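You operate a simulated robot arm through the tools that you are given. There is no shell and no other tool. Be economical: measure what you need, move in short steps, check, and stop when the job is done.

You are at the controls of a simulated two-armed robot. One attempt, no reset.

Task
Sweep the wood dust on the drip mat into the dustpan and empty it into the grey bin.
Fine: first set the dustpan close by the dust on the sink's side, open edge towards it; use the green hand brush; both go back where they lay. What is to be rubbed or washed off counts as gone when no trace of it is left.

It is judged by the outcome, as a careful person would: the job done as asked, and still so three seconds after it is handed in. It fails if anything else is knocked over, pushed out of place, dropped, spilled or broken.

Robot
Two 7-joint arms with two-finger parallel grippers on one trunk, on a base that drives. Base frame: it is fixed to the floor where the robot stands at the start and does not move with it; the origin is under the middle of the robot, x ahead of it, y to its left, z up. Readings come in mm, rad, newtons and seconds.
The left shoulder is at the start at [50, 187, 1160], the right one opposite. With the tool pointing down near the work surface each hand reaches from about 100 to 660 mm from the robot's upright axis, wherever it stands, measured 20 degrees to its own side. Places, roughly: drip mat [600, 200, 900]; hand brush (15x5x5 cm) [700, 0, 900]; wood dust [500, 300, 900]. Payload 3.43 kg a hand.
The TCP of each hand is the grasp point between the finger pads, 30 mm short of the fingertips. In the tool frame z runs along the fingers and y along their closing line. Largest opening 94 mm; finger width 28, thickness 10; the body of the gripper, 50 by 96 mm, starts 55 mm behind the TCP.
Orientation is that of the tool frame in the base frame, as a unit quaternion [w, x, y, z]. With the fingers straight down and closing along the base's y, the tool's x points along the base's -x, its y along +y and its z along -z.

Tools
- The arms move only by the tool step_arm. It takes "left_rows", "right_rows" or both (then of equal length, played together; a hand with none holds still); each is a list of rows, each an object (a shift or turn left out is 0, a gripper value left out holds the last) with "offset": the shift along the tool's x, y, z in mm, a list of three; "turn": the turn, a rotation vector about the tool's x, y, z in rad, a list of three; "grip": the closure in counts, from 0 (fully open) to 255 (shut). In form: [{"offset": [tx, ty, tz], "turn": [wx, wy, wz], "grip": grip}, ...]. A call has 1 to 10 rows; each row is the pose to reach, as a shift and turn from the pose commanded when the call began, along the tool's axes at that moment. Rows are played at 5 a second. More than 50 mm and 0.15 rad between two rows, or a gripper value outside its range, and nothing of the call is played. A pose out of reach is approached as far as the arm can. The call stops where the force on the tool passes 40 N (or 10 N more than at its start, if that is more) or the arm is blocked; 0.2 s more then pass. The fingers move at their own pace (about 153 mm/s each) and stop on an object; they squeeze with about 23 N. The grip force told is the motor's: it shows also when the fingers shut on nothing. Time passes only in rows, and 0.2 s behind the last, so rows that repeat a pose let the fingers close. The reply holds the time, the measured pose of the TCP, the force on the tool along the base axes, the opening and the grip force, in the units named above and with some noise, with the torque about the TCP (base axes, N m) and any sound that the robot's microphone picked up.
- Cameras (640 x 400 px; columns grow to the right, rows downward): "scene" is now at [145.2, -31.8, 1364.8]; the picture's right is [-0.27, -0.96, 0.00], its down [-0.21, 0.06, -0.98] and it looks along [0.94, -0.26, -0.22] (base axes); focal length 214 px, centre (320, 200). "left" rides on the left gripper at [76, -14, -102] in its tool frame; the picture's right is [0.18, 0.98, 0.00], its down [-0.75, 0.14, -0.64] and it looks along [-0.63, 0.12, 0.77] (tool axes); focal length 243 px, centre (320, 200). "right" rides on the right gripper at [76, 14, -102] in its tool frame; the picture's right is [-0.18, 0.98, 0.00], its down [-0.75, -0.14, -0.64] and it looks along [-0.63, -0.12, 0.77] (tool axes); focal length 243 px, centre (320, 200). There is no depth. A picture from a camera that has moved, and an enlarged one, comes with that camera's place and axes in the base frame and with its lens. The place of the scene camera against the robot may be out by one fixed shift of up to 18 mm in any direction.
- get_image(camera): a new picture of that camera. The clock stands still meanwhile.
- raise_lower(by): slides the trunk up (or, below 0, down) by that many mm; the arms and the scene camera ride with it, the base frame stays. It gives what a move gives, with no picture.
- roll_base(legs): drives the robot by 1 to 6 legs, each [ahead, left, turn to the left] in mm, mm and rad, along the robot's own axes; the way and the turn of a leg run together, so that a leg with both is an arc; at most 1500 mm and 3.142 rad a leg. The arms and the cameras ride along, it lands a little off, and it stops where it bumps. It gives what a move gives.
- head_to(pan, tilt): turns the head with the scene camera to pan (to the left, within 1.396 rad either way) and tilt (down, from -0.506 to 1.204), counted from straight ahead of the robot. It gives what a move gives.
- enlarge(camera, box): a new picture of the part [left, top, right, bottom] of that camera's present view, enlarged. The clock stands still meanwhile.
- hand_in(): hands the job in; it is judged then, once.

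Go step by step. Nothing tells you exact positions but the pictures and the camera data: compare them with the known pose of the tool, close in by small moves and look again before you grip or let go. The budget is 120 turns and 92 pictures, counting those below and the enlarged ones. Unless the task says otherwise, let go and move clear before handing in, and close with one line.

The tools are called after "Emit:" by a JSON object that holds its "method" and its "body". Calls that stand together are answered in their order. step_arm: Moves the arms, as the interface text tells. Its arguments: {"type":"object","properties":{"left_rows":{"type":"array"},"right_rows":{"type":"array"}},"required":[]} The other tools are called the same way: raise_lower (by) slides the trunk up or down; roll_base (legs) drives the base; head_to (pan, tilt) turns the head that bears the scene camera; get_image (camera) takes a picture; enlarge (camera, box) takes an enlarged picture of a part of a camera's view; hand_in () hands the job in.

At the start:

```text
t: 0.0
left_ee_pos: [508.9, 278.1, 999.8]
left_tcp_rot: [-0.001, 0.0, 1.0, 0.0]
left_ft_force: [0.7, 0.0, 0.7]
left_ft_torque: [0.0, 0.0, 0.0]
left_width: 94.2
left_grasp_force: 0.2
right_ee_pos: [317.7, -122.8, 1353.5]
right_tcp_rot: [0.001, 0.002, 1.0, 0.001]
right_ft_force: [0.3, 0.5, 0.1]
right_ft_torque: [0.0, -0.02, 0.02]
right_width: 93.9
right_grasp_force: 0.0
trunk travel left (down, up): [-375.0, 57.0]
robot x, y, heading: [1.8, -1.9, -0.002]
head pan, tilt: [-0.274, 0.22]
```

scene: 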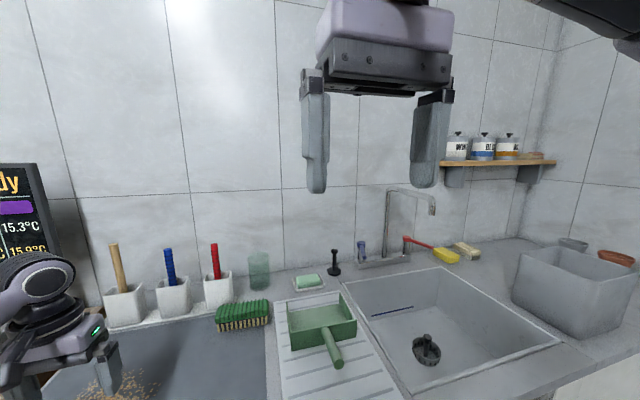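
right: 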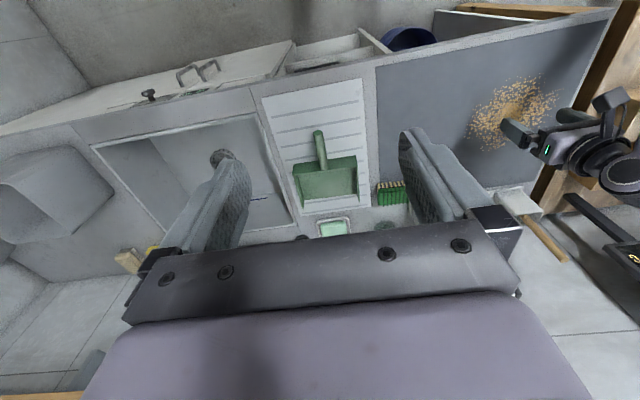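
left: 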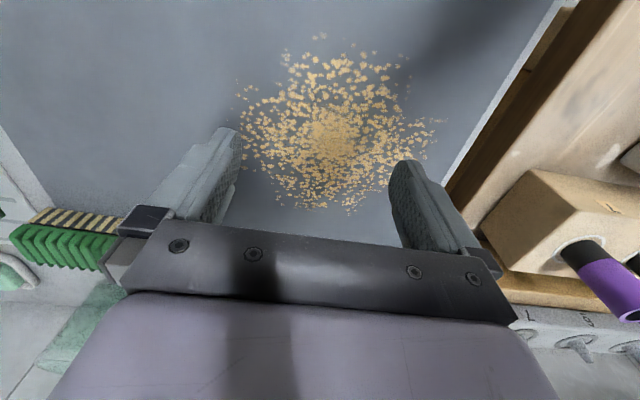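

I see the drip mat with the dust on the left, the green brush at its far right corner, the dustpan on the drainboard and a grey box right of the sink. I'll look around with the head first.

Emit:
{"method": "head_to", "body": {"pan": -0.1, "tilt": 0.75}}

Emit:
{"method": "get_image", "body": {"camera": "scene"}}

Emit:
{"method": "enlarge", "body": {"camera": "scene", "box": [160, 40, 480, 240]}}

```text
t: 0.9
left_ee_pos: [508.4, 278.9, 999.6]
left_tcp_rot: [-0.001, 0.0, 1.0, -0.001]
left_ft_force: [0.3, -0.2, -0.3]
left_ft_torque: [-0.01, -0.01, -0.03]
left_width: 94.1
left_grasp_force: 0.1
right_ee_pos: [318.8, -123.1, 1354.0]
right_tcp_rot: [0.0, 0.001, 1.0, 0.0]
right_ft_force: [-0.4, -0.5, -0.3]
right_ft_torque: [0.02, -0.01, 0.01]
right_width: 93.9
right_grasp_force: 0.0
trunk travel left (down, up): [-375.0, 57.0]
robot x, y, heading: [-0.0, 0.5, -0.001]
head pan, tilt: [-0.099, 0.75]
```

```text
88 pictures are left
camera scene: at [137.9, -14.8, 1317.0], right [-0.1, -0.99, 0.0], down [-0.68, 0.07, -0.73], along [0.73, -0.07, -0.68], focal length 214 px, centre (320, 200)
```

scene: 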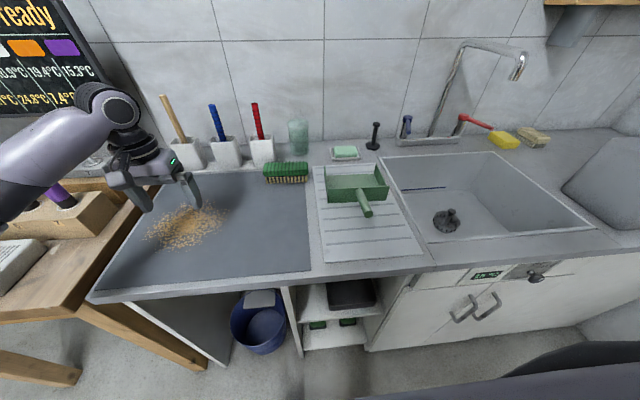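

```text
2.00 times, centred on (320, 140) of scene
camera zoom: at [137.9, -14.8, 1317.0], right [-0.1, -0.99, 0.0], down [-0.68, 0.07, -0.73], along [0.73, -0.07, -0.68], focal length 429 px, centre (320, 320)
```

zoom: 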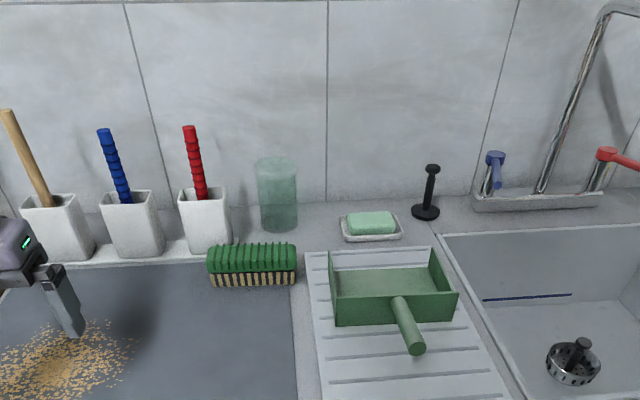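

The pan's open edge faces the wall at the moment and its handle faces me. Next I look left and right to find the grey bin and any look-alikes.

Emit:
{"method": "head_to", "body": {"pan": -0.9, "tilt": 0.7}}

Emit:
{"method": "get_image", "body": {"camera": "scene"}}

Emit:
{"method": "head_to", "body": {"pan": 0.8, "tilt": 0.7}}

Emit:
{"method": "get_image", "body": {"camera": "scene"}}

Emit:
{"method": "head_to", "body": {"pan": 0.0, "tilt": 1.2}}

Emit:
{"method": "get_image", "body": {"camera": "scene"}}

```text
t: 2.1
left_ee_pos: [508.4, 278.5, 999.7]
left_tcp_rot: [-0.001, 0.0, 1.0, 0.0]
left_ft_force: [-0.2, 0.1, -0.1]
left_ft_torque: [-0.02, 0.03, -0.01]
left_width: 94.0
left_grasp_force: 0.1
right_ee_pos: [318.8, -122.9, 1352.9]
right_tcp_rot: [-0.001, 0.002, 1.0, 0.001]
right_ft_force: [-0.3, 0.2, -0.1]
right_ft_torque: [0.02, 0.04, 0.02]
right_width: 94.1
right_grasp_force: 0.1
trunk travel left (down, up): [-375.0, 57.0]
robot x, y, heading: [0.4, -1.1, -0.004]
head pan, tilt: [-0.901, 0.7]
```

```text
86 pictures are left
camera scene: at [108.2, -73.0, 1321.2], right [-0.78, -0.62, 0.0], down [-0.4, 0.5, -0.76], along [0.48, -0.6, -0.64], focal length 214 px, centre (320, 200)
```

scene: 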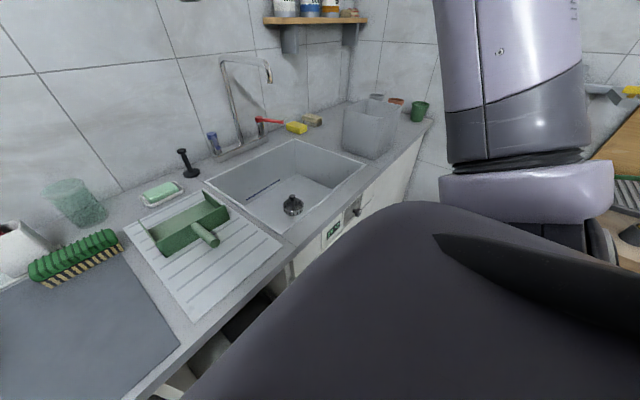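

```text
t: 3.8
left_ee_pos: [509.4, 279.1, 999.2]
left_tcp_rot: [-0.001, 0.0, 1.0, -0.001]
left_ft_force: [-0.4, -0.3, -0.3]
left_ft_torque: [0.02, 0.0, 0.01]
left_width: 93.8
left_grasp_force: 0.1
right_ee_pos: [319.7, -122.9, 1353.5]
right_tcp_rot: [0.0, 0.001, 1.0, 0.002]
right_ft_force: [-0.9, -0.4, 1.3]
right_ft_torque: [-0.03, 0.02, 0.01]
right_width: 93.8
right_grasp_force: 0.0
trunk travel left (down, up): [-375.0, 57.0]
robot x, y, heading: [-0.7, 3.1, -0.002]
head pan, tilt: [0.799, 0.7]
```

```text
85 pictures are left
camera scene: at [114.7, 54.4, 1321.2], right [0.72, -0.7, 0.0], down [-0.45, -0.46, -0.76], along [0.53, 0.55, -0.64], focal length 214 px, centre (320, 200)
```

scene: 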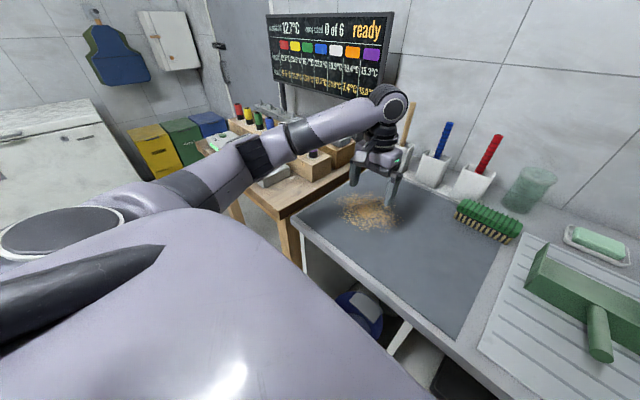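

```text
t: 4.9
left_ee_pos: [508.4, 278.2, 1000.1]
left_tcp_rot: [-0.001, 0.0, 1.0, 0.0]
left_ft_force: [0.1, -0.3, -0.3]
left_ft_torque: [-0.02, 0.03, 0.05]
left_width: 93.5
left_grasp_force: 0.0
right_ee_pos: [318.1, -122.5, 1353.5]
right_tcp_rot: [0.0, 0.001, 1.0, 0.0]
right_ft_force: [-0.2, 0.2, 0.5]
right_ft_torque: [0.0, -0.01, 0.03]
right_width: 93.9
right_grasp_force: 0.1
trunk travel left (down, up): [-375.0, 57.0]
robot x, y, heading: [1.7, -4.0, -0.001]
head pan, tilt: [0.0, 1.201]
```

```text
84 pictures are left
camera scene: at [111.4, -6.4, 1285.3], right [0.0, -1.0, 0.0], down [-0.93, 0.0, -0.36], along [0.36, 0.0, -0.93], focal length 214 px, centre (320, 200)
```

scene: 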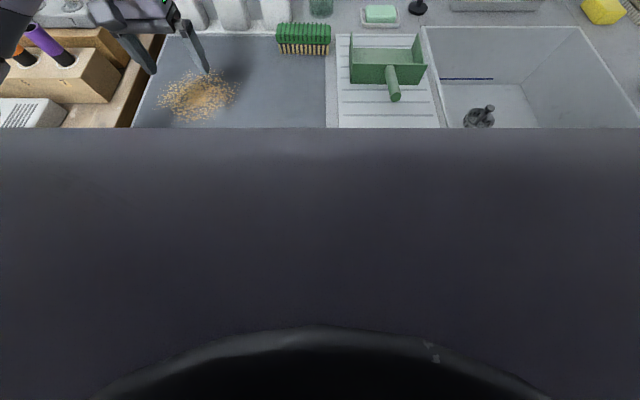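

The grey box on the counter right of the sink is the only grey bin. The pan handle runs from about [567,-167] to [485,-167], so I bring the right hand above it.

Emit:
{"method": "step_arm", "body": {"right_rows": [{"offset": [-27, -6, 36]}, {"offset": [-54, -12, 72]}, {"offset": [-81, -18, 108]}, {"offset": [-108, -25, 144]}, {"offset": [-135, -31, 180]}, {"offset": [-162, -37, 216]}, {"offset": [-190, -44, 252]}, {"offset": [-190, -44, 290]}, {"offset": [-190, -44, 290]}]}}

Emit:
{"method": "get_image", "body": {"camera": "right"}}

Emit:
{"method": "head_to", "body": {"pan": -0.1, "tilt": 0.75}}

Emit:
{"method": "get_image", "body": {"camera": "scene"}}

```text
t: 6.9
left_ee_pos: [508.0, 278.5, 1000.5]
left_tcp_rot: [-0.001, 0.0, 1.0, 0.0]
left_ft_force: [0.2, -1.1, -0.4]
left_ft_torque: [0.0, 0.03, 0.02]
left_width: 93.9
left_grasp_force: 0.0
right_ee_pos: [508.5, -166.7, 1061.8]
right_tcp_rot: [0.001, 0.001, 1.0, 0.001]
right_ft_force: [-0.3, 0.5, -0.3]
right_ft_torque: [0.01, 0.01, -0.02]
right_width: 94.2
right_grasp_force: 0.0
trunk travel left (down, up): [-375.0, 57.0]
robot x, y, heading: [-2.6, -1.7, 0.005]
head pan, tilt: [0.0, 1.201]
```

```text
83 pictures are left
camera right: at [432.9, -153.2, 1164.4], right [0.19, 0.98, 0.0], down [0.75, -0.14, 0.64], along [0.63, -0.12, -0.77], focal length 243 px, centre (320, 200)
```

right: 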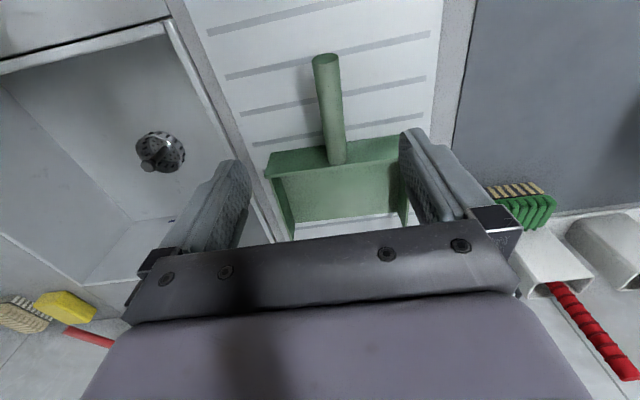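

```text
t: 7.8
left_ee_pos: [508.6, 279.2, 999.2]
left_tcp_rot: [0.0, 0.0, 1.0, 0.0]
left_ft_force: [-1.0, 0.3, -0.2]
left_ft_torque: [0.0, -0.03, 0.02]
left_width: 94.2
left_grasp_force: 0.2
right_ee_pos: [508.2, -166.8, 1063.2]
right_tcp_rot: [0.0, 0.001, 1.0, 0.001]
right_ft_force: [-0.7, -0.7, 0.8]
right_ft_torque: [0.01, 0.01, 0.02]
right_width: 94.0
right_grasp_force: 0.1
trunk travel left (down, up): [-375.0, 57.0]
robot x, y, heading: [-2.2, 3.6, 0.002]
head pan, tilt: [-0.099, 0.75]
```

```text
82 pictures are left
camera scene: at [137.8, -14.7, 1316.9], right [-0.1, -1.0, 0.0], down [-0.68, 0.07, -0.73], along [0.73, -0.07, -0.68], focal length 214 px, centre (320, 200)
```

scene: 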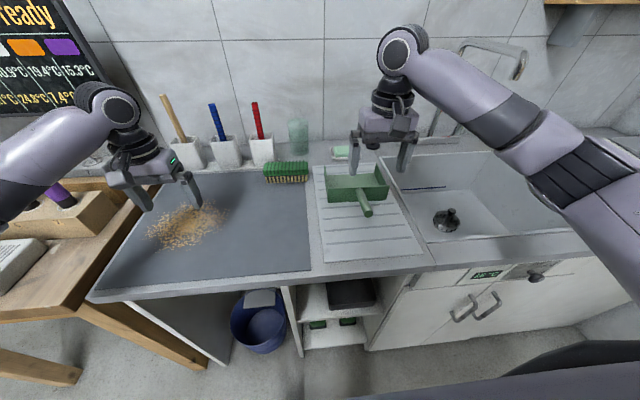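

The wrist camera puts the handle at about y -158. I'll shift over and lower to triangulate its height.

Emit:
{"method": "step_arm", "body": {"right_rows": [{"offset": [0, 8, 35]}, {"offset": [0, 8, 70]}, {"offset": [0, 8, 70]}]}}

Emit:
{"method": "get_image", "body": {"camera": "right"}}

```text
t: 8.6
left_ee_pos: [510.0, 279.3, 999.9]
left_tcp_rot: [0.0, 0.0, 1.0, 0.0]
left_ft_force: [0.0, 0.4, -0.4]
left_ft_torque: [0.0, 0.04, 0.03]
left_width: 93.8
left_grasp_force: 0.0
right_ee_pos: [508.7, -158.2, 992.6]
right_tcp_rot: [0.002, 0.001, 1.0, 0.001]
right_ft_force: [-0.2, -0.3, -0.2]
right_ft_torque: [0.01, -0.02, 0.02]
right_width: 94.1
right_grasp_force: 0.1
trunk travel left (down, up): [-375.0, 57.0]
robot x, y, heading: [0.5, -0.2, 0.002]
head pan, tilt: [-0.099, 0.75]
```

```text
81 pictures are left
camera right: at [432.1, -144.9, 1094.8], right [0.19, 0.98, 0.0], down [0.75, -0.14, 0.64], along [0.63, -0.12, -0.77], focal length 243 px, centre (320, 200)
```

right: 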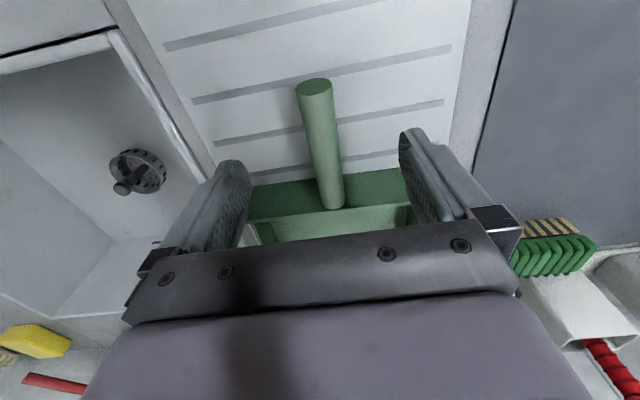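

The handle is level at z≈934, running from [473,-156] to [573,-161]. I go down onto it near its root and close.

Emit:
{"method": "step_arm", "body": {"right_rows": [{"offset": [-20, -1, 20], "turn": [0, 0, 0.04]}, {"offset": [-20, -1, 49], "turn": [0, 0, 0.04]}, {"offset": [-20, -1, 49], "turn": [0, 0, 0.04]}, {"offset": [-20, -1, 49], "turn": [0, 0, 0.04], "grip": 150}, {"offset": [-20, -1, 49], "turn": [0, 0, 0.04], "grip": 255}, {"offset": [-20, -1, 49], "turn": [0, 0, 0.04], "grip": 255}, {"offset": [-20, -1, 49], "turn": [0, 0, 0.04], "grip": 255}]}}

Emit:
{"method": "get_image", "body": {"camera": "right"}}

Emit:
{"method": "get_image", "body": {"camera": "scene"}}

```text
t: 10.2
left_ee_pos: [508.3, 279.7, 998.8]
left_tcp_rot: [-0.001, 0.001, 1.0, 0.0]
left_ft_force: [-0.4, -0.1, 0.5]
left_ft_torque: [0.03, -0.02, -0.01]
left_width: 93.9
left_grasp_force: 0.1
right_ee_pos: [528.0, -160.7, 944.0]
right_tcp_rot: [0.0, 0.021, 1.0, 0.001]
right_ft_force: [0.2, 0.3, 1.2]
right_ft_torque: [0.0, 0.04, 0.1]
right_width: 23.2
right_grasp_force: 22.9
trunk travel left (down, up): [-375.0, 57.0]
robot x, y, heading: [-1.3, 0.2, -0.001]
head pan, tilt: [-0.099, 0.75]
```

```text
80 pictures are left
camera right: at [453.4, -143.4, 1045.3], right [0.23, 0.97, 0.0], down [0.75, -0.17, 0.64], along [0.63, -0.14, -0.77], focal length 243 px, centre (320, 200)
```

right: 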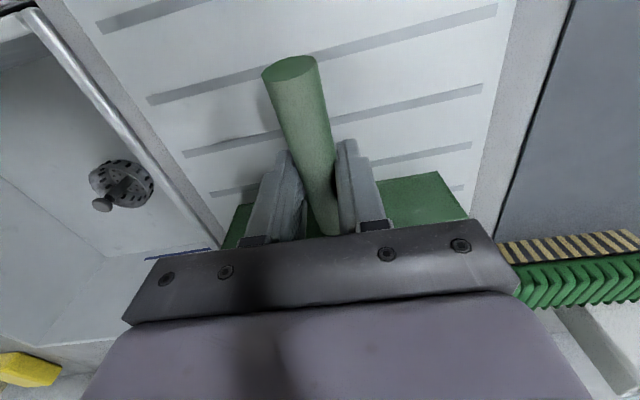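

```text
79 pictures are left
camera scene: at [137.8, -14.7, 1317.0], right [-0.1, -1.0, 0.0], down [-0.68, 0.07, -0.73], along [0.73, -0.07, -0.68], focal length 214 px, centre (320, 200)
```

scene: 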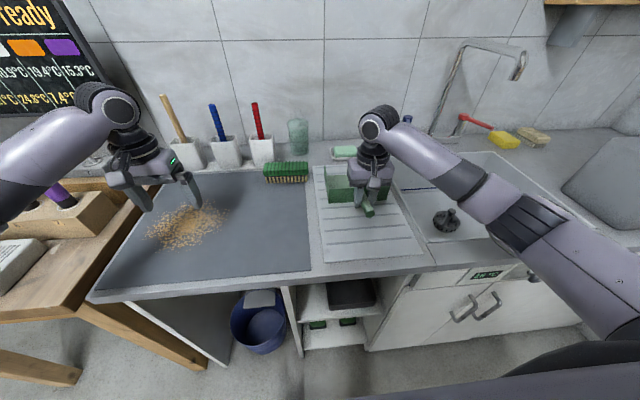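

The pan handle is gripped at home pose TCP [528,-160.7,944]. I lift it 110 mm and move the left hand up and back so the pan has room to turn.

Emit:
{"method": "step_arm", "body": {"right_rows": [{"offset": [0, 0, -15]}, {"offset": [0, 0, -45]}, {"offset": [0, 0, -80]}, {"offset": [0, 0, -110]}, {"offset": [0, 0, -110]}], "left_rows": [{"offset": [0, 15, -30]}, {"offset": [0, 30, -60]}, {"offset": [0, 45, -100]}, {"offset": [0, 60, -140]}, {"offset": [0, 60, -140]}]}}

Emit:
{"method": "get_image", "body": {"camera": "scene"}}

```text
t: 11.4
left_ee_pos: [507.5, 339.6, 1138.7]
left_tcp_rot: [-0.001, 0.0, 1.0, 0.0]
left_ft_force: [0.2, 0.2, -0.3]
left_ft_torque: [-0.02, 0.01, -0.03]
left_width: 93.9
left_grasp_force: 0.0
right_ee_pos: [528.5, -160.1, 1052.9]
right_tcp_rot: [-0.001, 0.021, 1.0, 0.001]
right_ft_force: [-0.9, 0.1, -1.6]
right_ft_torque: [0.01, 0.15, 0.0]
right_width: 21.8
right_grasp_force: 22.6
trunk travel left (down, up): [-375.0, 57.0]
robot x, y, heading: [-3.3, 0.5, -0.002]
head pan, tilt: [-0.099, 0.75]
```

```text
78 pictures are left
camera scene: at [138.3, -14.8, 1316.9], right [-0.1, -1.0, 0.0], down [-0.68, 0.07, -0.73], along [0.73, -0.07, -0.68], focal length 214 px, centre (320, 200)
```

scene: 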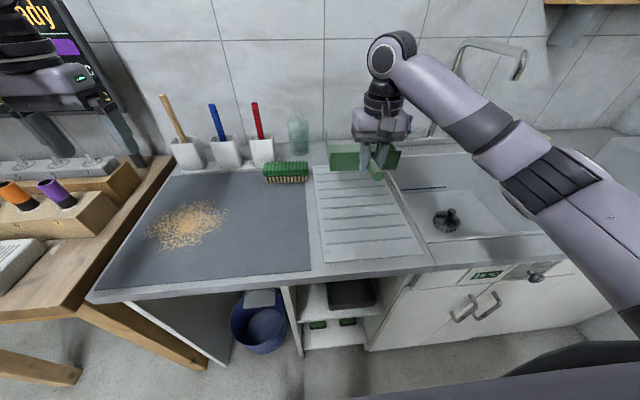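

The pan is up and light at about 150 g. I drive forward a little so the brush comes within reach.

Emit:
{"method": "roll_base", "body": {"legs": [[50, 0, 0]]}}

Emit:
{"method": "get_image", "body": {"camera": "right"}}

```text
t: 12.4
left_ee_pos: [559.1, 340.0, 1139.6]
left_tcp_rot: [-0.001, -0.001, 1.0, 0.0]
left_ft_force: [-0.8, 0.4, -0.3]
left_ft_torque: [-0.01, 0.06, 0.01]
left_width: 93.8
left_grasp_force: 0.0
right_ee_pos: [580.7, -160.4, 1054.1]
right_tcp_rot: [0.0, 0.021, 1.0, 0.001]
right_ft_force: [0.3, -0.3, -1.4]
right_ft_torque: [0.02, 0.2, 0.03]
right_width: 21.5
right_grasp_force: 22.7
trunk travel left (down, up): [-375.0, 57.0]
robot x, y, heading: [50.2, 2.5, 0.001]
head pan, tilt: [-0.099, 0.75]
```

```text
77 pictures are left
camera right: at [504.7, -143.4, 1155.1], right [0.23, 0.97, 0.0], down [0.75, -0.17, 0.64], along [0.62, -0.14, -0.77], focal length 243 px, centre (320, 200)
```

right: 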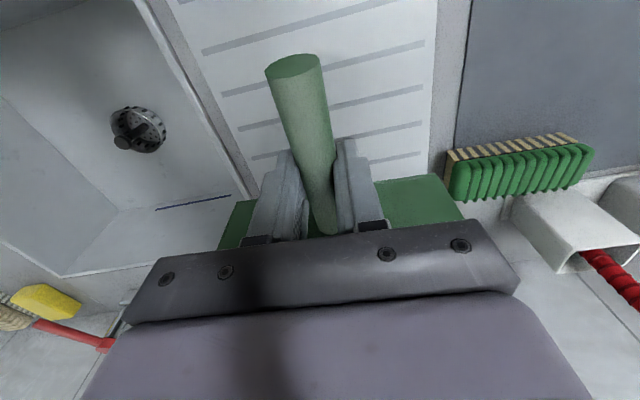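

The base moved cleanly to x=50. Now I turn the pan toward the dust in two stages, pulling back first.

Emit:
{"method": "step_arm", "body": {"right_rows": [{"offset": [40, 0, 0]}, {"offset": [72, 20, 0], "turn": [0, 0, -0.13]}, {"offset": [74, 50, 0], "turn": [0, 0, -0.27]}, {"offset": [75, 80, 0], "turn": [0, 0, -0.41]}, {"offset": [77, 110, 0], "turn": [0, 0, -0.55]}, {"offset": [78, 140, 0], "turn": [0, 0, -0.69]}, {"offset": [79, 170, 0], "turn": [0, 0, -0.83]}, {"offset": [79, 170, 0], "turn": [0, 0, -0.97]}, {"offset": [79, 170, 0], "turn": [0, 0, -0.97]}]}}

Emit:
{"method": "get_image", "body": {"camera": "scene"}}

```text
t: 14.4
left_ee_pos: [558.0, 340.0, 1139.0]
left_tcp_rot: [-0.001, 0.001, 1.0, 0.0]
left_ft_force: [0.3, 0.9, 0.3]
left_ft_torque: [0.03, 0.02, 0.0]
left_width: 94.0
left_grasp_force: 0.1
right_ee_pos: [507.9, 12.5, 1053.3]
right_tcp_rot: [0.001, -0.449, 0.894, 0.0]
right_ft_force: [-0.3, -1.4, -1.3]
right_ft_torque: [-0.13, 0.11, 0.02]
right_width: 21.3
right_grasp_force: 23.5
trunk travel left (down, up): [-375.0, 57.0]
robot x, y, heading: [47.4, -0.5, 0.001]
head pan, tilt: [-0.099, 0.75]
```

```text
76 pictures are left
camera scene: at [188.2, -14.6, 1316.9], right [-0.1, -0.99, 0.0], down [-0.68, 0.07, -0.73], along [0.73, -0.07, -0.68], focal length 214 px, centre (320, 200)
```

scene: 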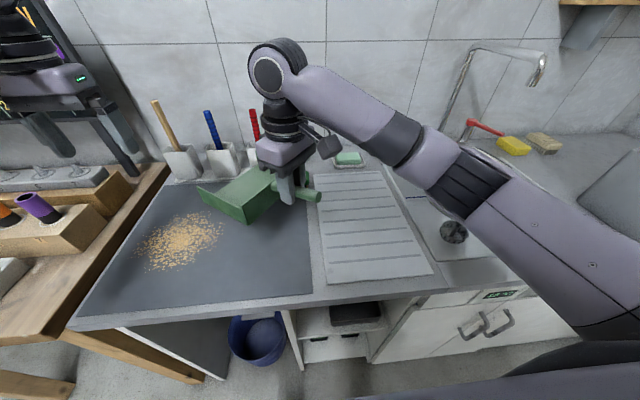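

The pan is turning as planned. I finish the turn over the target spot and lower part way.

Emit:
{"method": "step_arm", "body": {"right_rows": [{"offset": [-12, -5, 0], "turn": [0, 0, -0.14]}, {"offset": [-24, -9.6, 0], "turn": [0, 0, -0.28]}, {"offset": [-24, -9.6, 0], "turn": [0, 0, -0.42]}, {"offset": [-24, -9.6, 0], "turn": [0, 0, -0.56]}, {"offset": [-24, -9.6, 20], "turn": [0, 0, -0.64]}, {"offset": [-24, -9.6, 60], "turn": [0, 0, -0.64]}, {"offset": [-24, -9.6, 60], "turn": [0, 0, -0.64]}]}}

Emit:
{"method": "get_image", "body": {"camera": "scene"}}

Emit:
{"method": "get_image", "body": {"camera": "right"}}

Emit:
{"method": "get_image", "body": {"camera": "left"}}

```text
t: 16.0
left_ee_pos: [558.8, 340.0, 1139.5]
left_tcp_rot: [-0.001, -0.001, 1.0, 0.0]
left_ft_force: [0.8, 0.1, -0.2]
left_ft_torque: [0.02, -0.03, -0.03]
left_width: 94.3
left_grasp_force: 0.1
right_ee_pos: [528.4, 25.6, 994.0]
right_tcp_rot: [0.0, -0.706, 0.708, 0.0]
right_ft_force: [0.1, 0.5, -1.8]
right_ft_torque: [-0.12, -0.01, 0.0]
right_width: 21.6
right_grasp_force: 22.7
trunk travel left (down, up): [-375.0, 57.0]
robot x, y, heading: [54.0, 0.8, 0.0]
head pan, tilt: [-0.099, 0.75]
```

```text
75 pictures are left
camera scene: at [188.0, -14.7, 1317.0], right [-0.1, -0.99, 0.0], down [-0.68, 0.07, -0.73], along [0.73, -0.07, -0.68], focal length 214 px, centre (320, 200)
```

scene: 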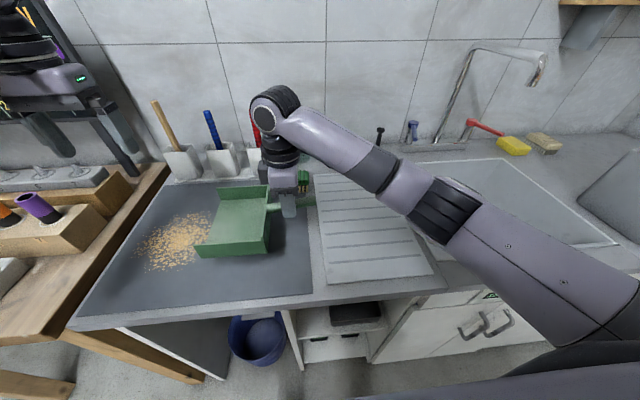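

```text
74 pictures are left
camera right: at [514.7, -51.2, 1096.4], right [-0.98, 0.19, 0.0], down [0.14, 0.75, 0.64], along [0.12, 0.63, -0.77], focal length 243 px, centre (320, 200)
```

right: 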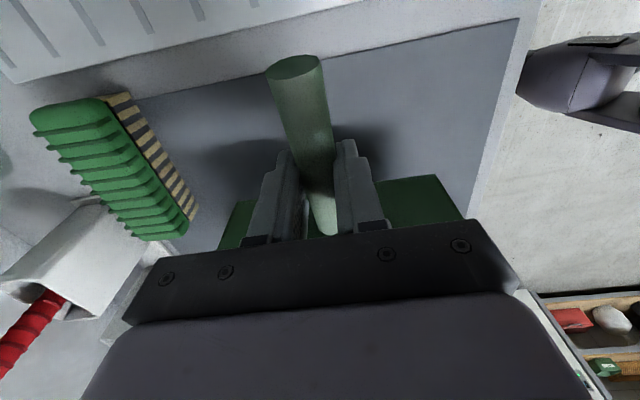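

```text
73 pictures are left
camera left: at [482.5, 325.7, 1243.1], right [-0.18, 0.98, 0.0], down [0.75, 0.14, 0.64], along [0.63, 0.12, -0.77], focal length 243 px, centre (320, 200)
```

left: 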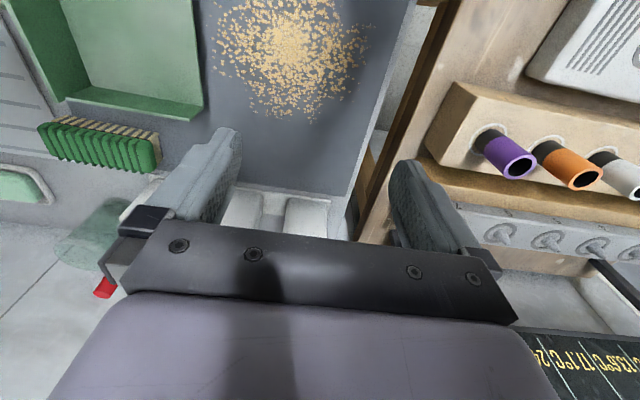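

The pan now faces the dust with its edge at y≈210. The dust spans about x 452–627 and y 211–385, so I shift the pan 11 mm ahead and 6 mm back and lower it gently.

Emit:
{"method": "step_arm", "body": {"right_rows": [{"offset": [6, -11, 0]}, {"offset": [6, -11, 25]}, {"offset": [6, -11, 40]}, {"offset": [6, -11, 45]}, {"offset": [6, -11, 48]}, {"offset": [6, -11, 48]}]}}

Emit:
{"method": "get_image", "body": {"camera": "left"}}

Emit:
{"method": "enlarge", "body": {"camera": "scene", "box": [110, 160, 310, 285]}}

```text
t: 17.4
left_ee_pos: [558.4, 339.2, 1139.3]
left_tcp_rot: [-0.001, 0.0, 1.0, 0.0]
left_ft_force: [0.3, -0.7, 0.4]
left_ft_torque: [-0.04, 0.01, -0.02]
left_width: 94.0
left_grasp_force: 0.1
right_ee_pos: [539.8, 19.4, 945.2]
right_tcp_rot: [0.001, -0.706, 0.708, 0.0]
right_ft_force: [-0.6, -0.2, -1.8]
right_ft_torque: [-0.14, 0.01, -0.04]
right_width: 21.5
right_grasp_force: 23.1
trunk travel left (down, up): [-375.0, 57.0]
robot x, y, heading: [49.6, -3.3, 0.002]
head pan, tilt: [-0.099, 0.75]
```

```text
72 pictures are left
camera left: at [482.6, 325.7, 1243.1], right [-0.18, 0.98, 0.0], down [0.75, 0.14, 0.64], along [0.63, 0.12, -0.77], focal length 243 px, centre (320, 200)
```

left: 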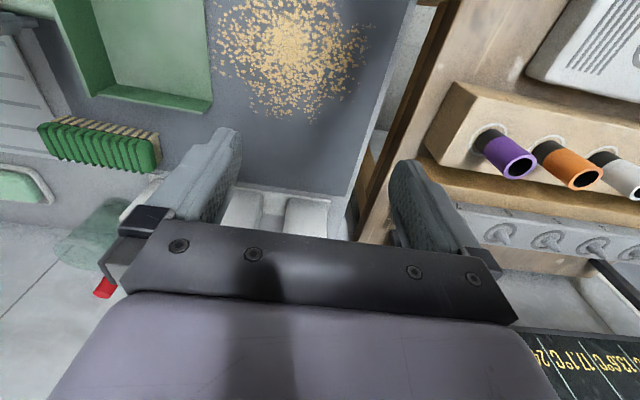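

```text
3.20 times, centred on (210, 222) of scene
camera zoom: at [188.2, -14.8, 1316.9], right [-0.1, -0.99, 0.0], down [-0.68, 0.07, -0.73], along [0.73, -0.07, -0.68], focal length 686 px, centre (672, 128)
```

zoom: 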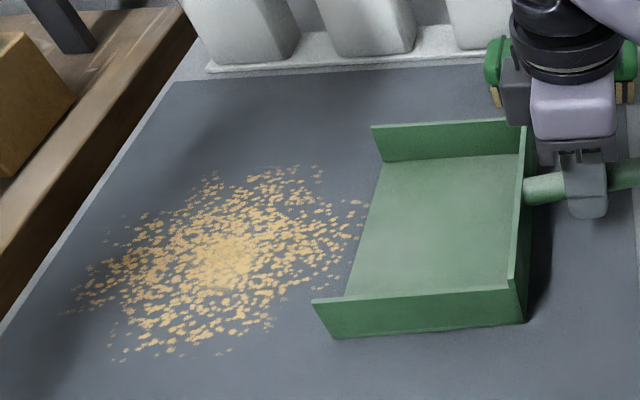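

The pan sits right beside the dust but is still slightly off the mat. I lower it a few mm more until I feel contact.

Emit:
{"method": "step_arm", "body": {"right_rows": [{"offset": [0, 0, 1]}, {"offset": [0, 0, 2]}, {"offset": [0, 0, 3]}, {"offset": [0, 0, 3]}]}}

```text
t: 18.4
left_ee_pos: [557.1, 339.0, 1139.3]
left_tcp_rot: [0.0, -0.001, 1.0, 0.0]
left_ft_force: [0.0, 0.0, -0.1]
left_ft_torque: [-0.04, 0.02, 0.01]
left_width: 94.0
left_grasp_force: 0.0
right_ee_pos: [539.9, 19.9, 944.4]
right_tcp_rot: [0.003, -0.706, 0.708, 0.0]
right_ft_force: [1.5, -3.4, 8.0]
right_ft_torque: [0.14, 0.01, -0.02]
right_width: 21.4
right_grasp_force: 22.9
trunk travel left (down, up): [-375.0, 57.0]
robot x, y, heading: [50.1, -5.5, 0.003]
head pan, tilt: [-0.099, 0.75]
```

It makes contact at 944.4. I ease off, let go, and retract up and to the right.

Emit:
{"method": "step_arm", "body": {"right_rows": [{"offset": [0, 0, -1.5]}, {"offset": [0, 0, -1.5], "grip": 150}, {"offset": [0, 0, -1.5], "grip": 100}, {"offset": [0, 0, -1.5], "grip": 0}, {"offset": [0, 0, -1.5], "grip": 0}, {"offset": [0, 0, -40]}, {"offset": [0, 0, -80]}, {"offset": [40, 0, -110]}, {"offset": [85, 0, -125]}, {"offset": [130, 0, -140]}]}}

Emit:
{"method": "step_arm", "body": {"right_rows": [{"offset": [40, 15, 0]}, {"offset": [80, 30, 0]}, {"offset": [120, 45, 0]}, {"offset": [160, 60, 0]}, {"offset": [160, 60, 0]}]}}

Emit:
{"method": "get_image", "body": {"camera": "scene"}}

```text
t: 20.6
left_ee_pos: [558.2, 338.4, 1139.7]
left_tcp_rot: [0.001, 0.001, 1.0, 0.0]
left_ft_force: [-1.2, -0.3, 0.3]
left_ft_torque: [0.0, 0.01, 0.0]
left_width: 94.0
left_grasp_force: 0.1
right_ee_pos: [538.7, -112.4, 1083.4]
right_tcp_rot: [0.001, -0.705, 0.709, 0.001]
right_ft_force: [-0.7, -0.6, -0.1]
right_ft_torque: [0.0, 0.01, 0.01]
right_width: 94.1
right_grasp_force: 0.1
trunk travel left (down, up): [-375.0, 57.0]
robot x, y, heading: [51.2, 0.6, 0.004]
head pan, tilt: [-0.099, 0.75]
```

```text
t: 21.8
left_ee_pos: [557.9, 340.0, 1138.9]
left_tcp_rot: [0.0, -0.001, 1.0, 0.0]
left_ft_force: [0.4, -0.6, -0.7]
left_ft_torque: [-0.02, 0.02, -0.01]
left_width: 93.8
left_grasp_force: 0.0
right_ee_pos: [478.1, -269.7, 1082.0]
right_tcp_rot: [0.0, -0.706, 0.708, 0.001]
right_ft_force: [-0.3, -0.3, 0.8]
right_ft_torque: [0.02, 0.0, 0.01]
right_width: 94.0
right_grasp_force: 0.1
trunk travel left (down, up): [-375.0, 57.0]
robot x, y, heading: [50.2, -0.4, -0.002]
head pan, tilt: [-0.099, 0.75]
```

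```text
70 pictures are left
camera scene: at [188.2, -14.5, 1316.9], right [-0.1, -0.99, 0.0], down [-0.68, 0.07, -0.73], along [0.73, -0.07, -0.68], focal length 214 px, centre (320, 200)
```

scene: 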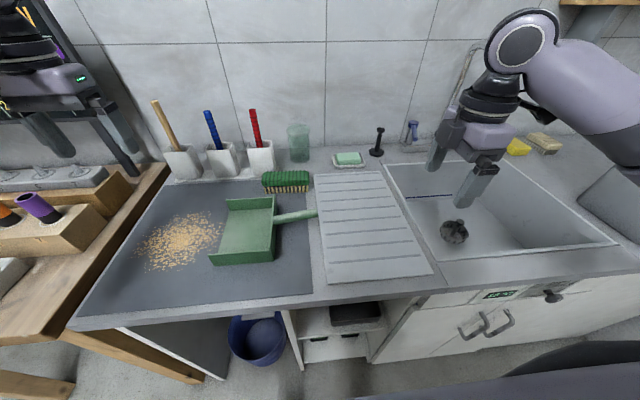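

The pan rests in place. The left hand now goes toward the brush, turned so the fingers close along x, to look at it.

Emit:
{"method": "step_arm", "body": {"left_rows": [{"offset": [-10, -24, 2], "turn": [0, 0, 0.15]}, {"offset": [-20, -48, 4], "turn": [0, 0, 0.3]}, {"offset": [-30, -72, 8], "turn": [0, 0, 0.45]}, {"offset": [-40, -96, 12], "turn": [0, 0, 0.6]}, {"offset": [-52, -120, 16], "turn": [0, 0, 0.75]}, {"offset": [-64, -144, 20], "turn": [0, 0, 0.9]}, {"offset": [-76, -168, 24], "turn": [0, 0, 1.05]}, {"offset": [-88, -192, 28], "turn": [0, 0, 1.2]}, {"offset": [-100, -216, 34], "turn": [0, 0, 1.35]}, {"offset": [-112, -240, 40], "turn": [0, 0, 1.5]}]}}

Emit:
{"method": "get_image", "body": {"camera": "left"}}

Emit:
{"method": "get_image", "body": {"camera": "scene"}}

```text
t: 24.0
left_ee_pos: [650.0, 111.6, 1092.9]
left_tcp_rot: [0.0, 0.682, 0.731, -0.001]
left_ft_force: [0.1, -0.1, -0.7]
left_ft_torque: [-0.04, 0.0, 0.0]
left_width: 94.0
left_grasp_force: 0.1
left hand out of reach, approached as far as the arm can: row 10
right_ee_pos: [478.0, -268.4, 1082.8]
right_tcp_rot: [0.0, -0.706, 0.708, -0.001]
right_ft_force: [-0.2, 0.4, -0.6]
right_ft_torque: [-0.03, 0.01, -0.01]
right_width: 93.6
right_grasp_force: 0.0
trunk travel left (down, up): [-375.0, 57.0]
robot x, y, heading: [48.5, -0.0, -0.002]
head pan, tilt: [-0.099, 0.75]
```

```text
69 pictures are left
camera left: at [630.1, 188.0, 1195.8], right [0.97, 0.25, 0.0], down [0.19, -0.74, 0.64], along [0.16, -0.62, -0.77], focal length 243 px, centre (320, 200)
```

left: 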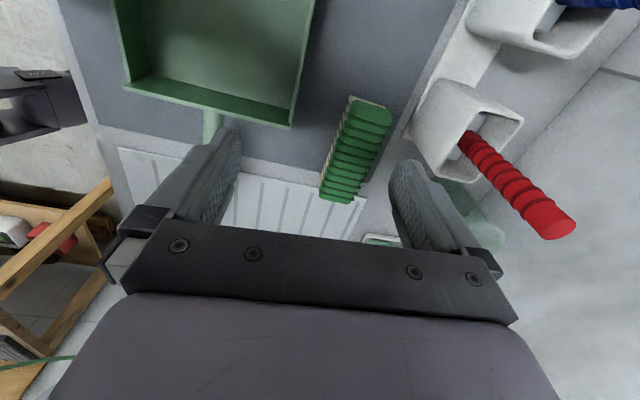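

```text
68 pictures are left
camera scene: at [188.7, -13.2, 1316.9], right [-0.1, -1.0, 0.0], down [-0.68, 0.07, -0.73], along [0.73, -0.07, -0.68], focal length 214 px, centre (320, 200)
```

scene: 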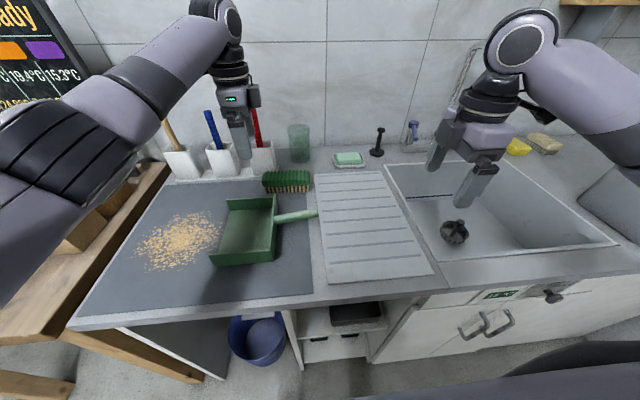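

The left arm is at its reach limit, so I pull the hand back and bring the base a bit further forward, then look again.

Emit:
{"method": "step_arm", "body": {"left_rows": [{"offset": [0, -45, 0]}, {"offset": [0, -90, 0]}, {"offset": [0, -90, 0]}]}}

Emit:
{"method": "roll_base", "body": {"legs": [[60, 0, 0]]}}

Emit:
{"method": "get_image", "body": {"camera": "left"}}

```text
t: 24.8
left_ee_pos: [559.4, 104.7, 1092.2]
left_tcp_rot: [-0.001, 0.682, 0.732, 0.0]
left_ft_force: [0.6, -0.1, 0.0]
left_ft_torque: [0.02, -0.02, -0.01]
left_width: 94.1
left_grasp_force: 0.0
right_ee_pos: [476.7, -269.9, 1082.2]
right_tcp_rot: [0.001, -0.706, 0.709, 0.001]
right_ft_force: [0.1, -0.5, -0.5]
right_ft_torque: [-0.06, 0.02, 0.01]
right_width: 93.9
right_grasp_force: 0.0
trunk travel left (down, up): [-375.0, 57.0]
robot x, y, heading: [50.7, -1.0, -0.003]
head pan, tilt: [-0.099, 0.75]
```

```text
t: 25.9
left_ee_pos: [583.9, 91.0, 1091.5]
left_tcp_rot: [0.0, 0.686, 0.727, 0.0]
left_ft_force: [-0.1, 0.7, 0.3]
left_ft_torque: [0.0, 0.01, -0.02]
left_width: 93.9
left_grasp_force: 0.0
right_ee_pos: [496.4, -283.9, 1082.5]
right_tcp_rot: [0.0, -0.702, 0.712, 0.001]
right_ft_force: [0.7, 0.1, 0.7]
right_ft_torque: [0.02, 0.02, -0.02]
right_width: 93.9
right_grasp_force: 0.0
trunk travel left (down, up): [-375.0, 57.0]
robot x, y, heading: [71.2, -9.4, -0.014]
head pan, tilt: [-0.099, 0.75]
stopped in leg 1: the robot was blocked; the commanded pose is now the measured one
```

```text
67 pictures are left
camera left: at [565.9, 165.7, 1195.9], right [0.97, 0.24, 0.0], down [0.18, -0.74, 0.64], along [0.15, -0.62, -0.77], focal length 243 px, centre (320, 200)
```

left: 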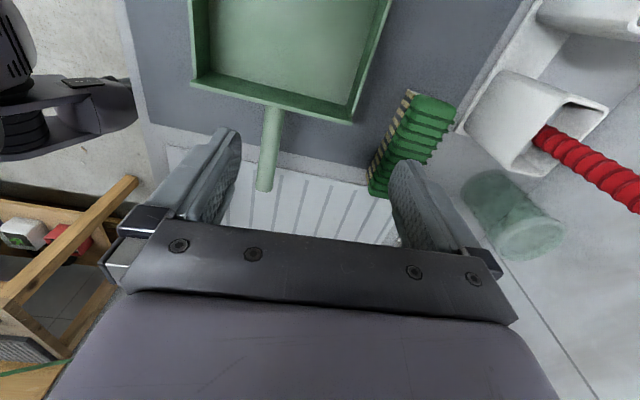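

The base bumps at x≈71. I back off a little, and slide right and turn right instead, which carries the left shoulder forward.

Emit:
{"method": "roll_base", "body": {"legs": [[-30, 0, 0], [0, -70, 0], [0, 0, -0.38]]}}

Emit:
{"method": "head_to", "body": {"pan": 0.4, "tilt": 0.75}}

Emit:
{"method": "get_image", "body": {"camera": "scene"}}

Emit:
{"method": "get_image", "body": {"camera": "left"}}

```text
t: 28.8
left_ee_pos: [553.1, -178.4, 1091.8]
left_tcp_rot: [-0.001, 0.814, 0.581, 0.0]
left_ft_force: [0.0, -0.1, -0.2]
left_ft_torque: [0.01, -0.03, -0.01]
left_width: 93.9
left_grasp_force: 0.0
right_ee_pos: [329.2, -492.5, 1081.8]
right_tcp_rot: [0.001, -0.551, 0.835, 0.0]
right_ft_force: [-0.3, -0.8, 0.4]
right_ft_torque: [0.01, -0.03, 0.01]
right_width: 93.9
right_grasp_force: 0.1
trunk travel left (down, up): [-375.0, 57.0]
robot x, y, heading: [41.4, -80.5, -0.399]
head pan, tilt: [-0.099, 0.75]
```

```text
t: 29.7
left_ee_pos: [553.4, -179.5, 1092.4]
left_tcp_rot: [0.0, 0.814, 0.581, 0.0]
left_ft_force: [0.6, 0.2, 0.8]
left_ft_torque: [-0.01, 0.0, 0.02]
left_width: 93.7
left_grasp_force: 0.0
right_ee_pos: [330.7, -491.9, 1082.3]
right_tcp_rot: [0.0, -0.551, 0.835, 0.0]
right_ft_force: [-0.6, 0.2, -1.1]
right_ft_torque: [0.0, -0.01, -0.02]
right_width: 94.3
right_grasp_force: 0.0
trunk travel left (down, up): [-375.0, 57.0]
robot x, y, heading: [39.2, -74.5, -0.399]
head pan, tilt: [0.4, 0.75]
```

```text
66 pictures are left
camera scene: at [176.0, -106.5, 1317.0], right [0.0, -1.0, 0.0], down [-0.68, 0.0, -0.73], along [0.73, 0.0, -0.68], focal length 214 px, centre (320, 200)
```

scene: 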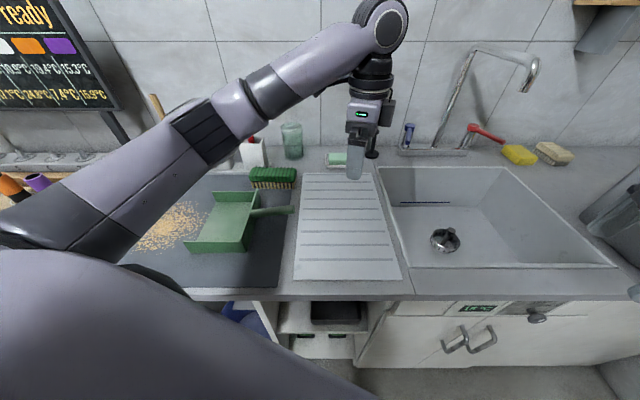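

```text
65 pictures are left
camera left: at [564.1, -102.4, 1196.1], right [0.99, -0.14, 0.0], down [-0.11, -0.76, 0.64], along [-0.09, -0.64, -0.77], focal length 243 px, centre (320, 200)
```

left: 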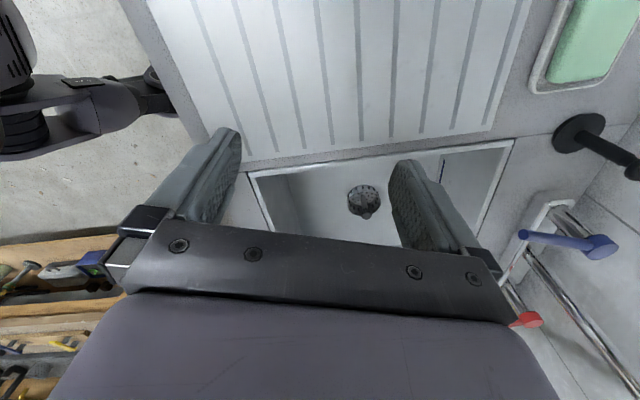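

The left shoulder is now closer. I bring the left hand beside the brush on the +y side to view it closely.

Emit:
{"method": "step_arm", "body": {"left_rows": [{"offset": [45, 0, 0], "turn": [0, 0, -0.1]}, {"offset": [90, 0, 0], "turn": [0, 0, -0.2]}, {"offset": [135, -1, 0], "turn": [0, 0, -0.33]}, {"offset": [180, -2, 0], "turn": [0, 0, -0.33]}, {"offset": [225, -3, 10], "turn": [0, 0, -0.33]}, {"offset": [270, -4, 30], "turn": [0, 0, -0.33]}, {"offset": [305, -4, 50], "turn": [0, 0, -0.33]}, {"offset": [305, -4, 70], "turn": [0, 0, -0.33]}, {"offset": [305, -4, 70], "turn": [0, 0, -0.33]}]}}

Emit:
{"method": "get_image", "body": {"camera": "left"}}

```text
t: 31.7
left_ee_pos: [646.9, 110.8, 1024.2]
left_tcp_rot: [-0.001, 0.707, 0.707, 0.0]
left_ft_force: [-0.1, -0.3, -0.2]
left_ft_torque: [-0.01, 0.0, 0.02]
left_width: 93.9
left_grasp_force: 0.1
right_ee_pos: [331.1, -492.4, 1082.1]
right_tcp_rot: [0.002, -0.551, 0.834, 0.0]
right_ft_force: [-0.4, 0.3, 0.3]
right_ft_torque: [-0.02, -0.04, 0.02]
right_width: 93.8
right_grasp_force: 0.0
trunk travel left (down, up): [-375.0, 57.0]
robot x, y, heading: [44.1, -79.9, -0.4]
head pan, tilt: [0.4, 0.75]
```

```text
64 pictures are left
camera left: at [633.4, 186.9, 1127.6], right [0.98, 0.18, 0.0], down [0.14, -0.75, 0.64], along [0.12, -0.63, -0.77], focal length 243 px, centre (320, 200)
```

left: 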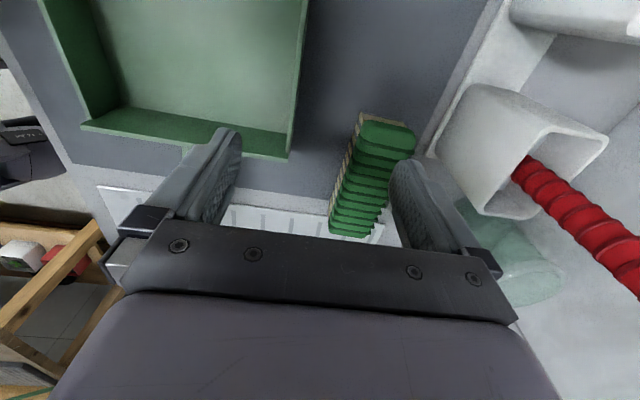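

The brush runs along y from about -15 to 124 at x≈702, with its top near z 948. I move the hand over its middle and check.

Emit:
{"method": "step_arm", "body": {"left_rows": [{"offset": [-29, 28, 0]}, {"offset": [-58, 55, 0]}, {"offset": [-58, 55, 20]}, {"offset": [-58, 55, 20]}]}}

Emit:
{"method": "get_image", "body": {"camera": "left"}}

Emit:
{"method": "enlarge", "body": {"camera": "scene", "box": [200, 90, 360, 190]}}

```text
t: 32.7
left_ee_pos: [701.7, 49.9, 1003.8]
left_tcp_rot: [0.0, 0.707, 0.707, 0.0]
left_ft_force: [0.0, 0.1, -0.1]
left_ft_torque: [0.0, -0.03, 0.02]
left_width: 94.0
left_grasp_force: 0.1
right_ee_pos: [330.5, -493.0, 1082.9]
right_tcp_rot: [0.001, -0.551, 0.834, 0.0]
right_ft_force: [-0.3, 0.2, -0.6]
right_ft_torque: [-0.01, 0.0, -0.01]
right_width: 93.9
right_grasp_force: 0.1
trunk travel left (down, up): [-375.0, 57.0]
robot x, y, heading: [41.0, -78.0, -0.4]
head pan, tilt: [0.4, 0.75]
```

```text
63 pictures are left
camera left: at [688.4, 128.5, 1106.8], right [0.98, 0.18, 0.0], down [0.14, -0.75, 0.64], along [0.12, -0.63, -0.77], focal length 243 px, centre (320, 200)
```

left: 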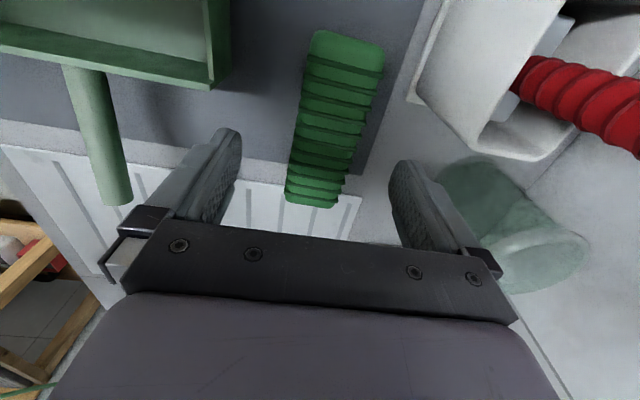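

```text
4.00 times, centred on (280, 140) of scene
camera zoom: at [175.9, -106.6, 1317.0], right [0.0, -1.0, 0.0], down [-0.68, 0.0, -0.73], along [0.73, 0.0, -0.68], focal length 858 px, centre (480, 440)
```

zoom: 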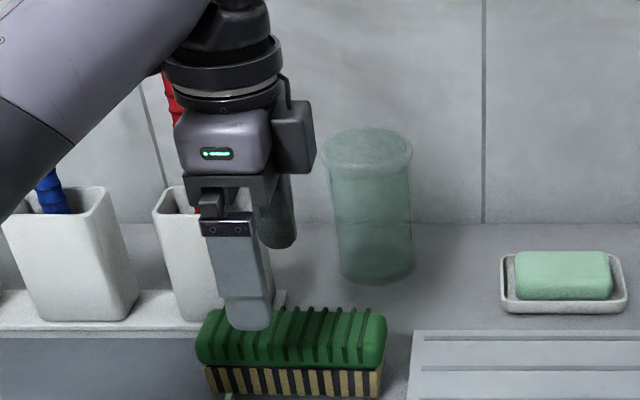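

The hand is aligned with the brush and needs only about 4 mm of correction. I descend and close on it.

Emit:
{"method": "step_arm", "body": {"left_rows": [{"offset": [-3, 4, 20]}, {"offset": [-3, 4, 42]}, {"offset": [-3, 4, 60]}, {"offset": [-3, 4, 60]}, {"offset": [-3, 4, 60], "grip": 100}, {"offset": [-3, 4, 60], "grip": 255}, {"offset": [-3, 4, 60], "grip": 255}, {"offset": [-3, 4, 60], "grip": 255}]}}

Emit:
{"method": "enlarge", "body": {"camera": "scene", "box": [200, 110, 360, 210]}}

Emit:
{"method": "get_image", "body": {"camera": "left"}}

```text
t: 34.5
left_ee_pos: [706.3, 50.0, 943.1]
left_tcp_rot: [0.0, 0.707, 0.707, 0.0]
left_ft_force: [0.6, -0.8, 0.5]
left_ft_torque: [0.05, -0.08, -0.11]
left_width: 50.2
left_grasp_force: 23.5
right_ee_pos: [331.2, -492.5, 1081.8]
right_tcp_rot: [0.001, -0.551, 0.834, 0.0]
right_ft_force: [0.4, -0.3, 0.5]
right_ft_torque: [0.02, 0.03, 0.01]
right_width: 94.1
right_grasp_force: 0.0
trunk travel left (down, up): [-375.0, 57.0]
robot x, y, heading: [43.3, -73.9, -0.399]
head pan, tilt: [0.4, 0.75]
```

```text
4.00 times, centred on (280, 160) of scene
camera zoom: at [176.0, -106.5, 1317.0], right [0.0, -1.0, 0.0], down [-0.68, 0.0, -0.73], along [0.73, 0.0, -0.68], focal length 858 px, centre (480, 360)
```

zoom: 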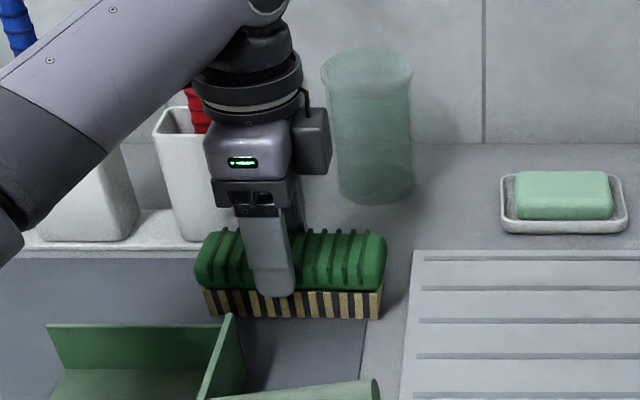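

```text
60 pictures are left
camera left: at [692.5, 125.8, 1046.3], right [0.98, 0.18, 0.0], down [0.14, -0.75, 0.64], along [0.12, -0.63, -0.77], focal length 243 px, centre (320, 200)
```

left: 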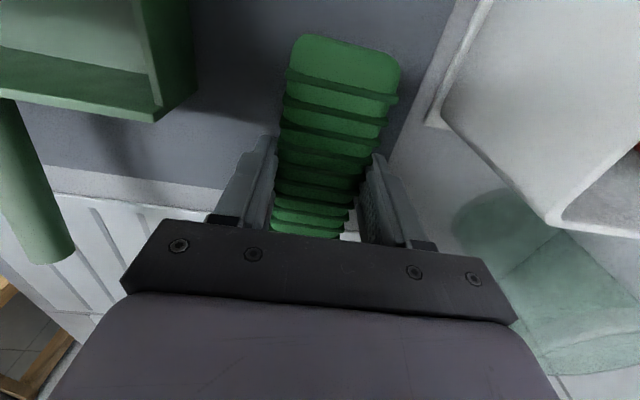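

The brush is gripped at home pose TCP [706,50,943]. I lift it, pull it back, then return the base to its square stance.

Emit:
{"method": "step_arm", "body": {"left_rows": [{"offset": [0, 0, -15]}, {"offset": [0, 0, -50]}, {"offset": [0, 0, -90]}, {"offset": [0, 0, -125]}, {"offset": [0, -40, -125]}, {"offset": [0, -80, -125]}, {"offset": [0, -110, -125]}, {"offset": [0, -110, -125]}]}}

Emit:
{"method": "roll_base", "body": {"legs": [[0, 0, 0.4], [0, 75, 0]]}}

Emit:
{"method": "head_to", "body": {"pan": 0.1, "tilt": 0.8}}

Emit:
{"method": "get_image", "body": {"camera": "scene"}}

```text
t: 36.3
left_ee_pos: [597.2, 49.5, 1068.5]
left_tcp_rot: [-0.001, 0.708, 0.707, -0.001]
left_ft_force: [0.3, 0.6, -1.4]
left_ft_torque: [0.02, -0.01, 0.01]
left_width: 49.7
left_grasp_force: 22.6
right_ee_pos: [331.3, -492.2, 1083.1]
right_tcp_rot: [0.0, -0.551, 0.835, 0.001]
right_ft_force: [0.6, 0.3, 0.8]
right_ft_torque: [0.01, 0.0, 0.02]
right_width: 94.0
right_grasp_force: 0.0
trunk travel left (down, up): [-375.0, 57.0]
robot x, y, heading: [43.3, -77.1, -0.401]
head pan, tilt: [0.4, 0.75]
```

```text
t: 38.8
left_ee_pos: [502.2, 332.1, 1066.7]
left_tcp_rot: [0.001, 0.549, 0.836, 0.0]
left_ft_force: [0.5, 0.0, -2.2]
left_ft_torque: [0.01, -0.01, 0.01]
left_width: 49.5
left_grasp_force: 22.5
right_ee_pos: [470.8, -272.5, 1081.6]
right_tcp_rot: [0.0, 0.708, -0.706, 0.0]
right_ft_force: [0.0, -0.3, -0.5]
right_ft_torque: [-0.02, 0.0, -0.03]
right_width: 94.2
right_grasp_force: 0.1
trunk travel left (down, up): [-375.0, 57.0]
robot x, y, heading: [41.3, -2.2, 0.007]
head pan, tilt: [0.4, 0.75]
```

```text
t: 39.6
left_ee_pos: [502.4, 331.4, 1066.8]
left_tcp_rot: [0.0, 0.549, 0.836, 0.0]
left_ft_force: [0.6, 0.4, -1.2]
left_ft_torque: [0.0, 0.0, 0.01]
left_width: 49.2
left_grasp_force: 22.8
right_ee_pos: [470.8, -271.4, 1081.7]
right_tcp_rot: [0.0, 0.708, -0.706, 0.0]
right_ft_force: [-0.5, 0.4, 0.4]
right_ft_torque: [0.03, -0.02, -0.02]
right_width: 94.0
right_grasp_force: 0.1
trunk travel left (down, up): [-375.0, 57.0]
robot x, y, heading: [42.3, -2.9, 0.008]
head pan, tilt: [0.099, 0.799]
```

```text
59 pictures are left
camera scene: at [177.5, -1.5, 1313.0], right [0.11, -0.99, 0.0], down [-0.71, -0.08, -0.7], along [0.69, 0.07, -0.72], focal length 214 px, centre (320, 200)
```

scene: 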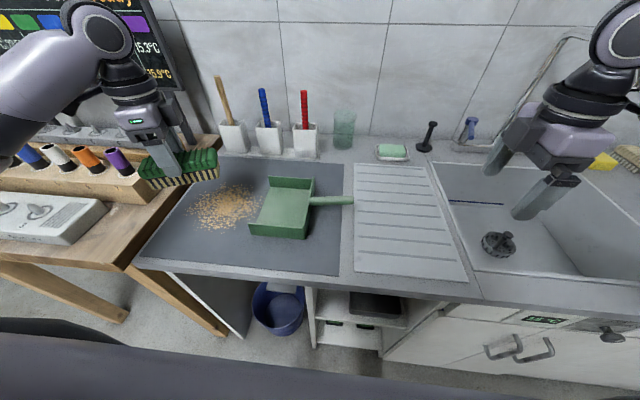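

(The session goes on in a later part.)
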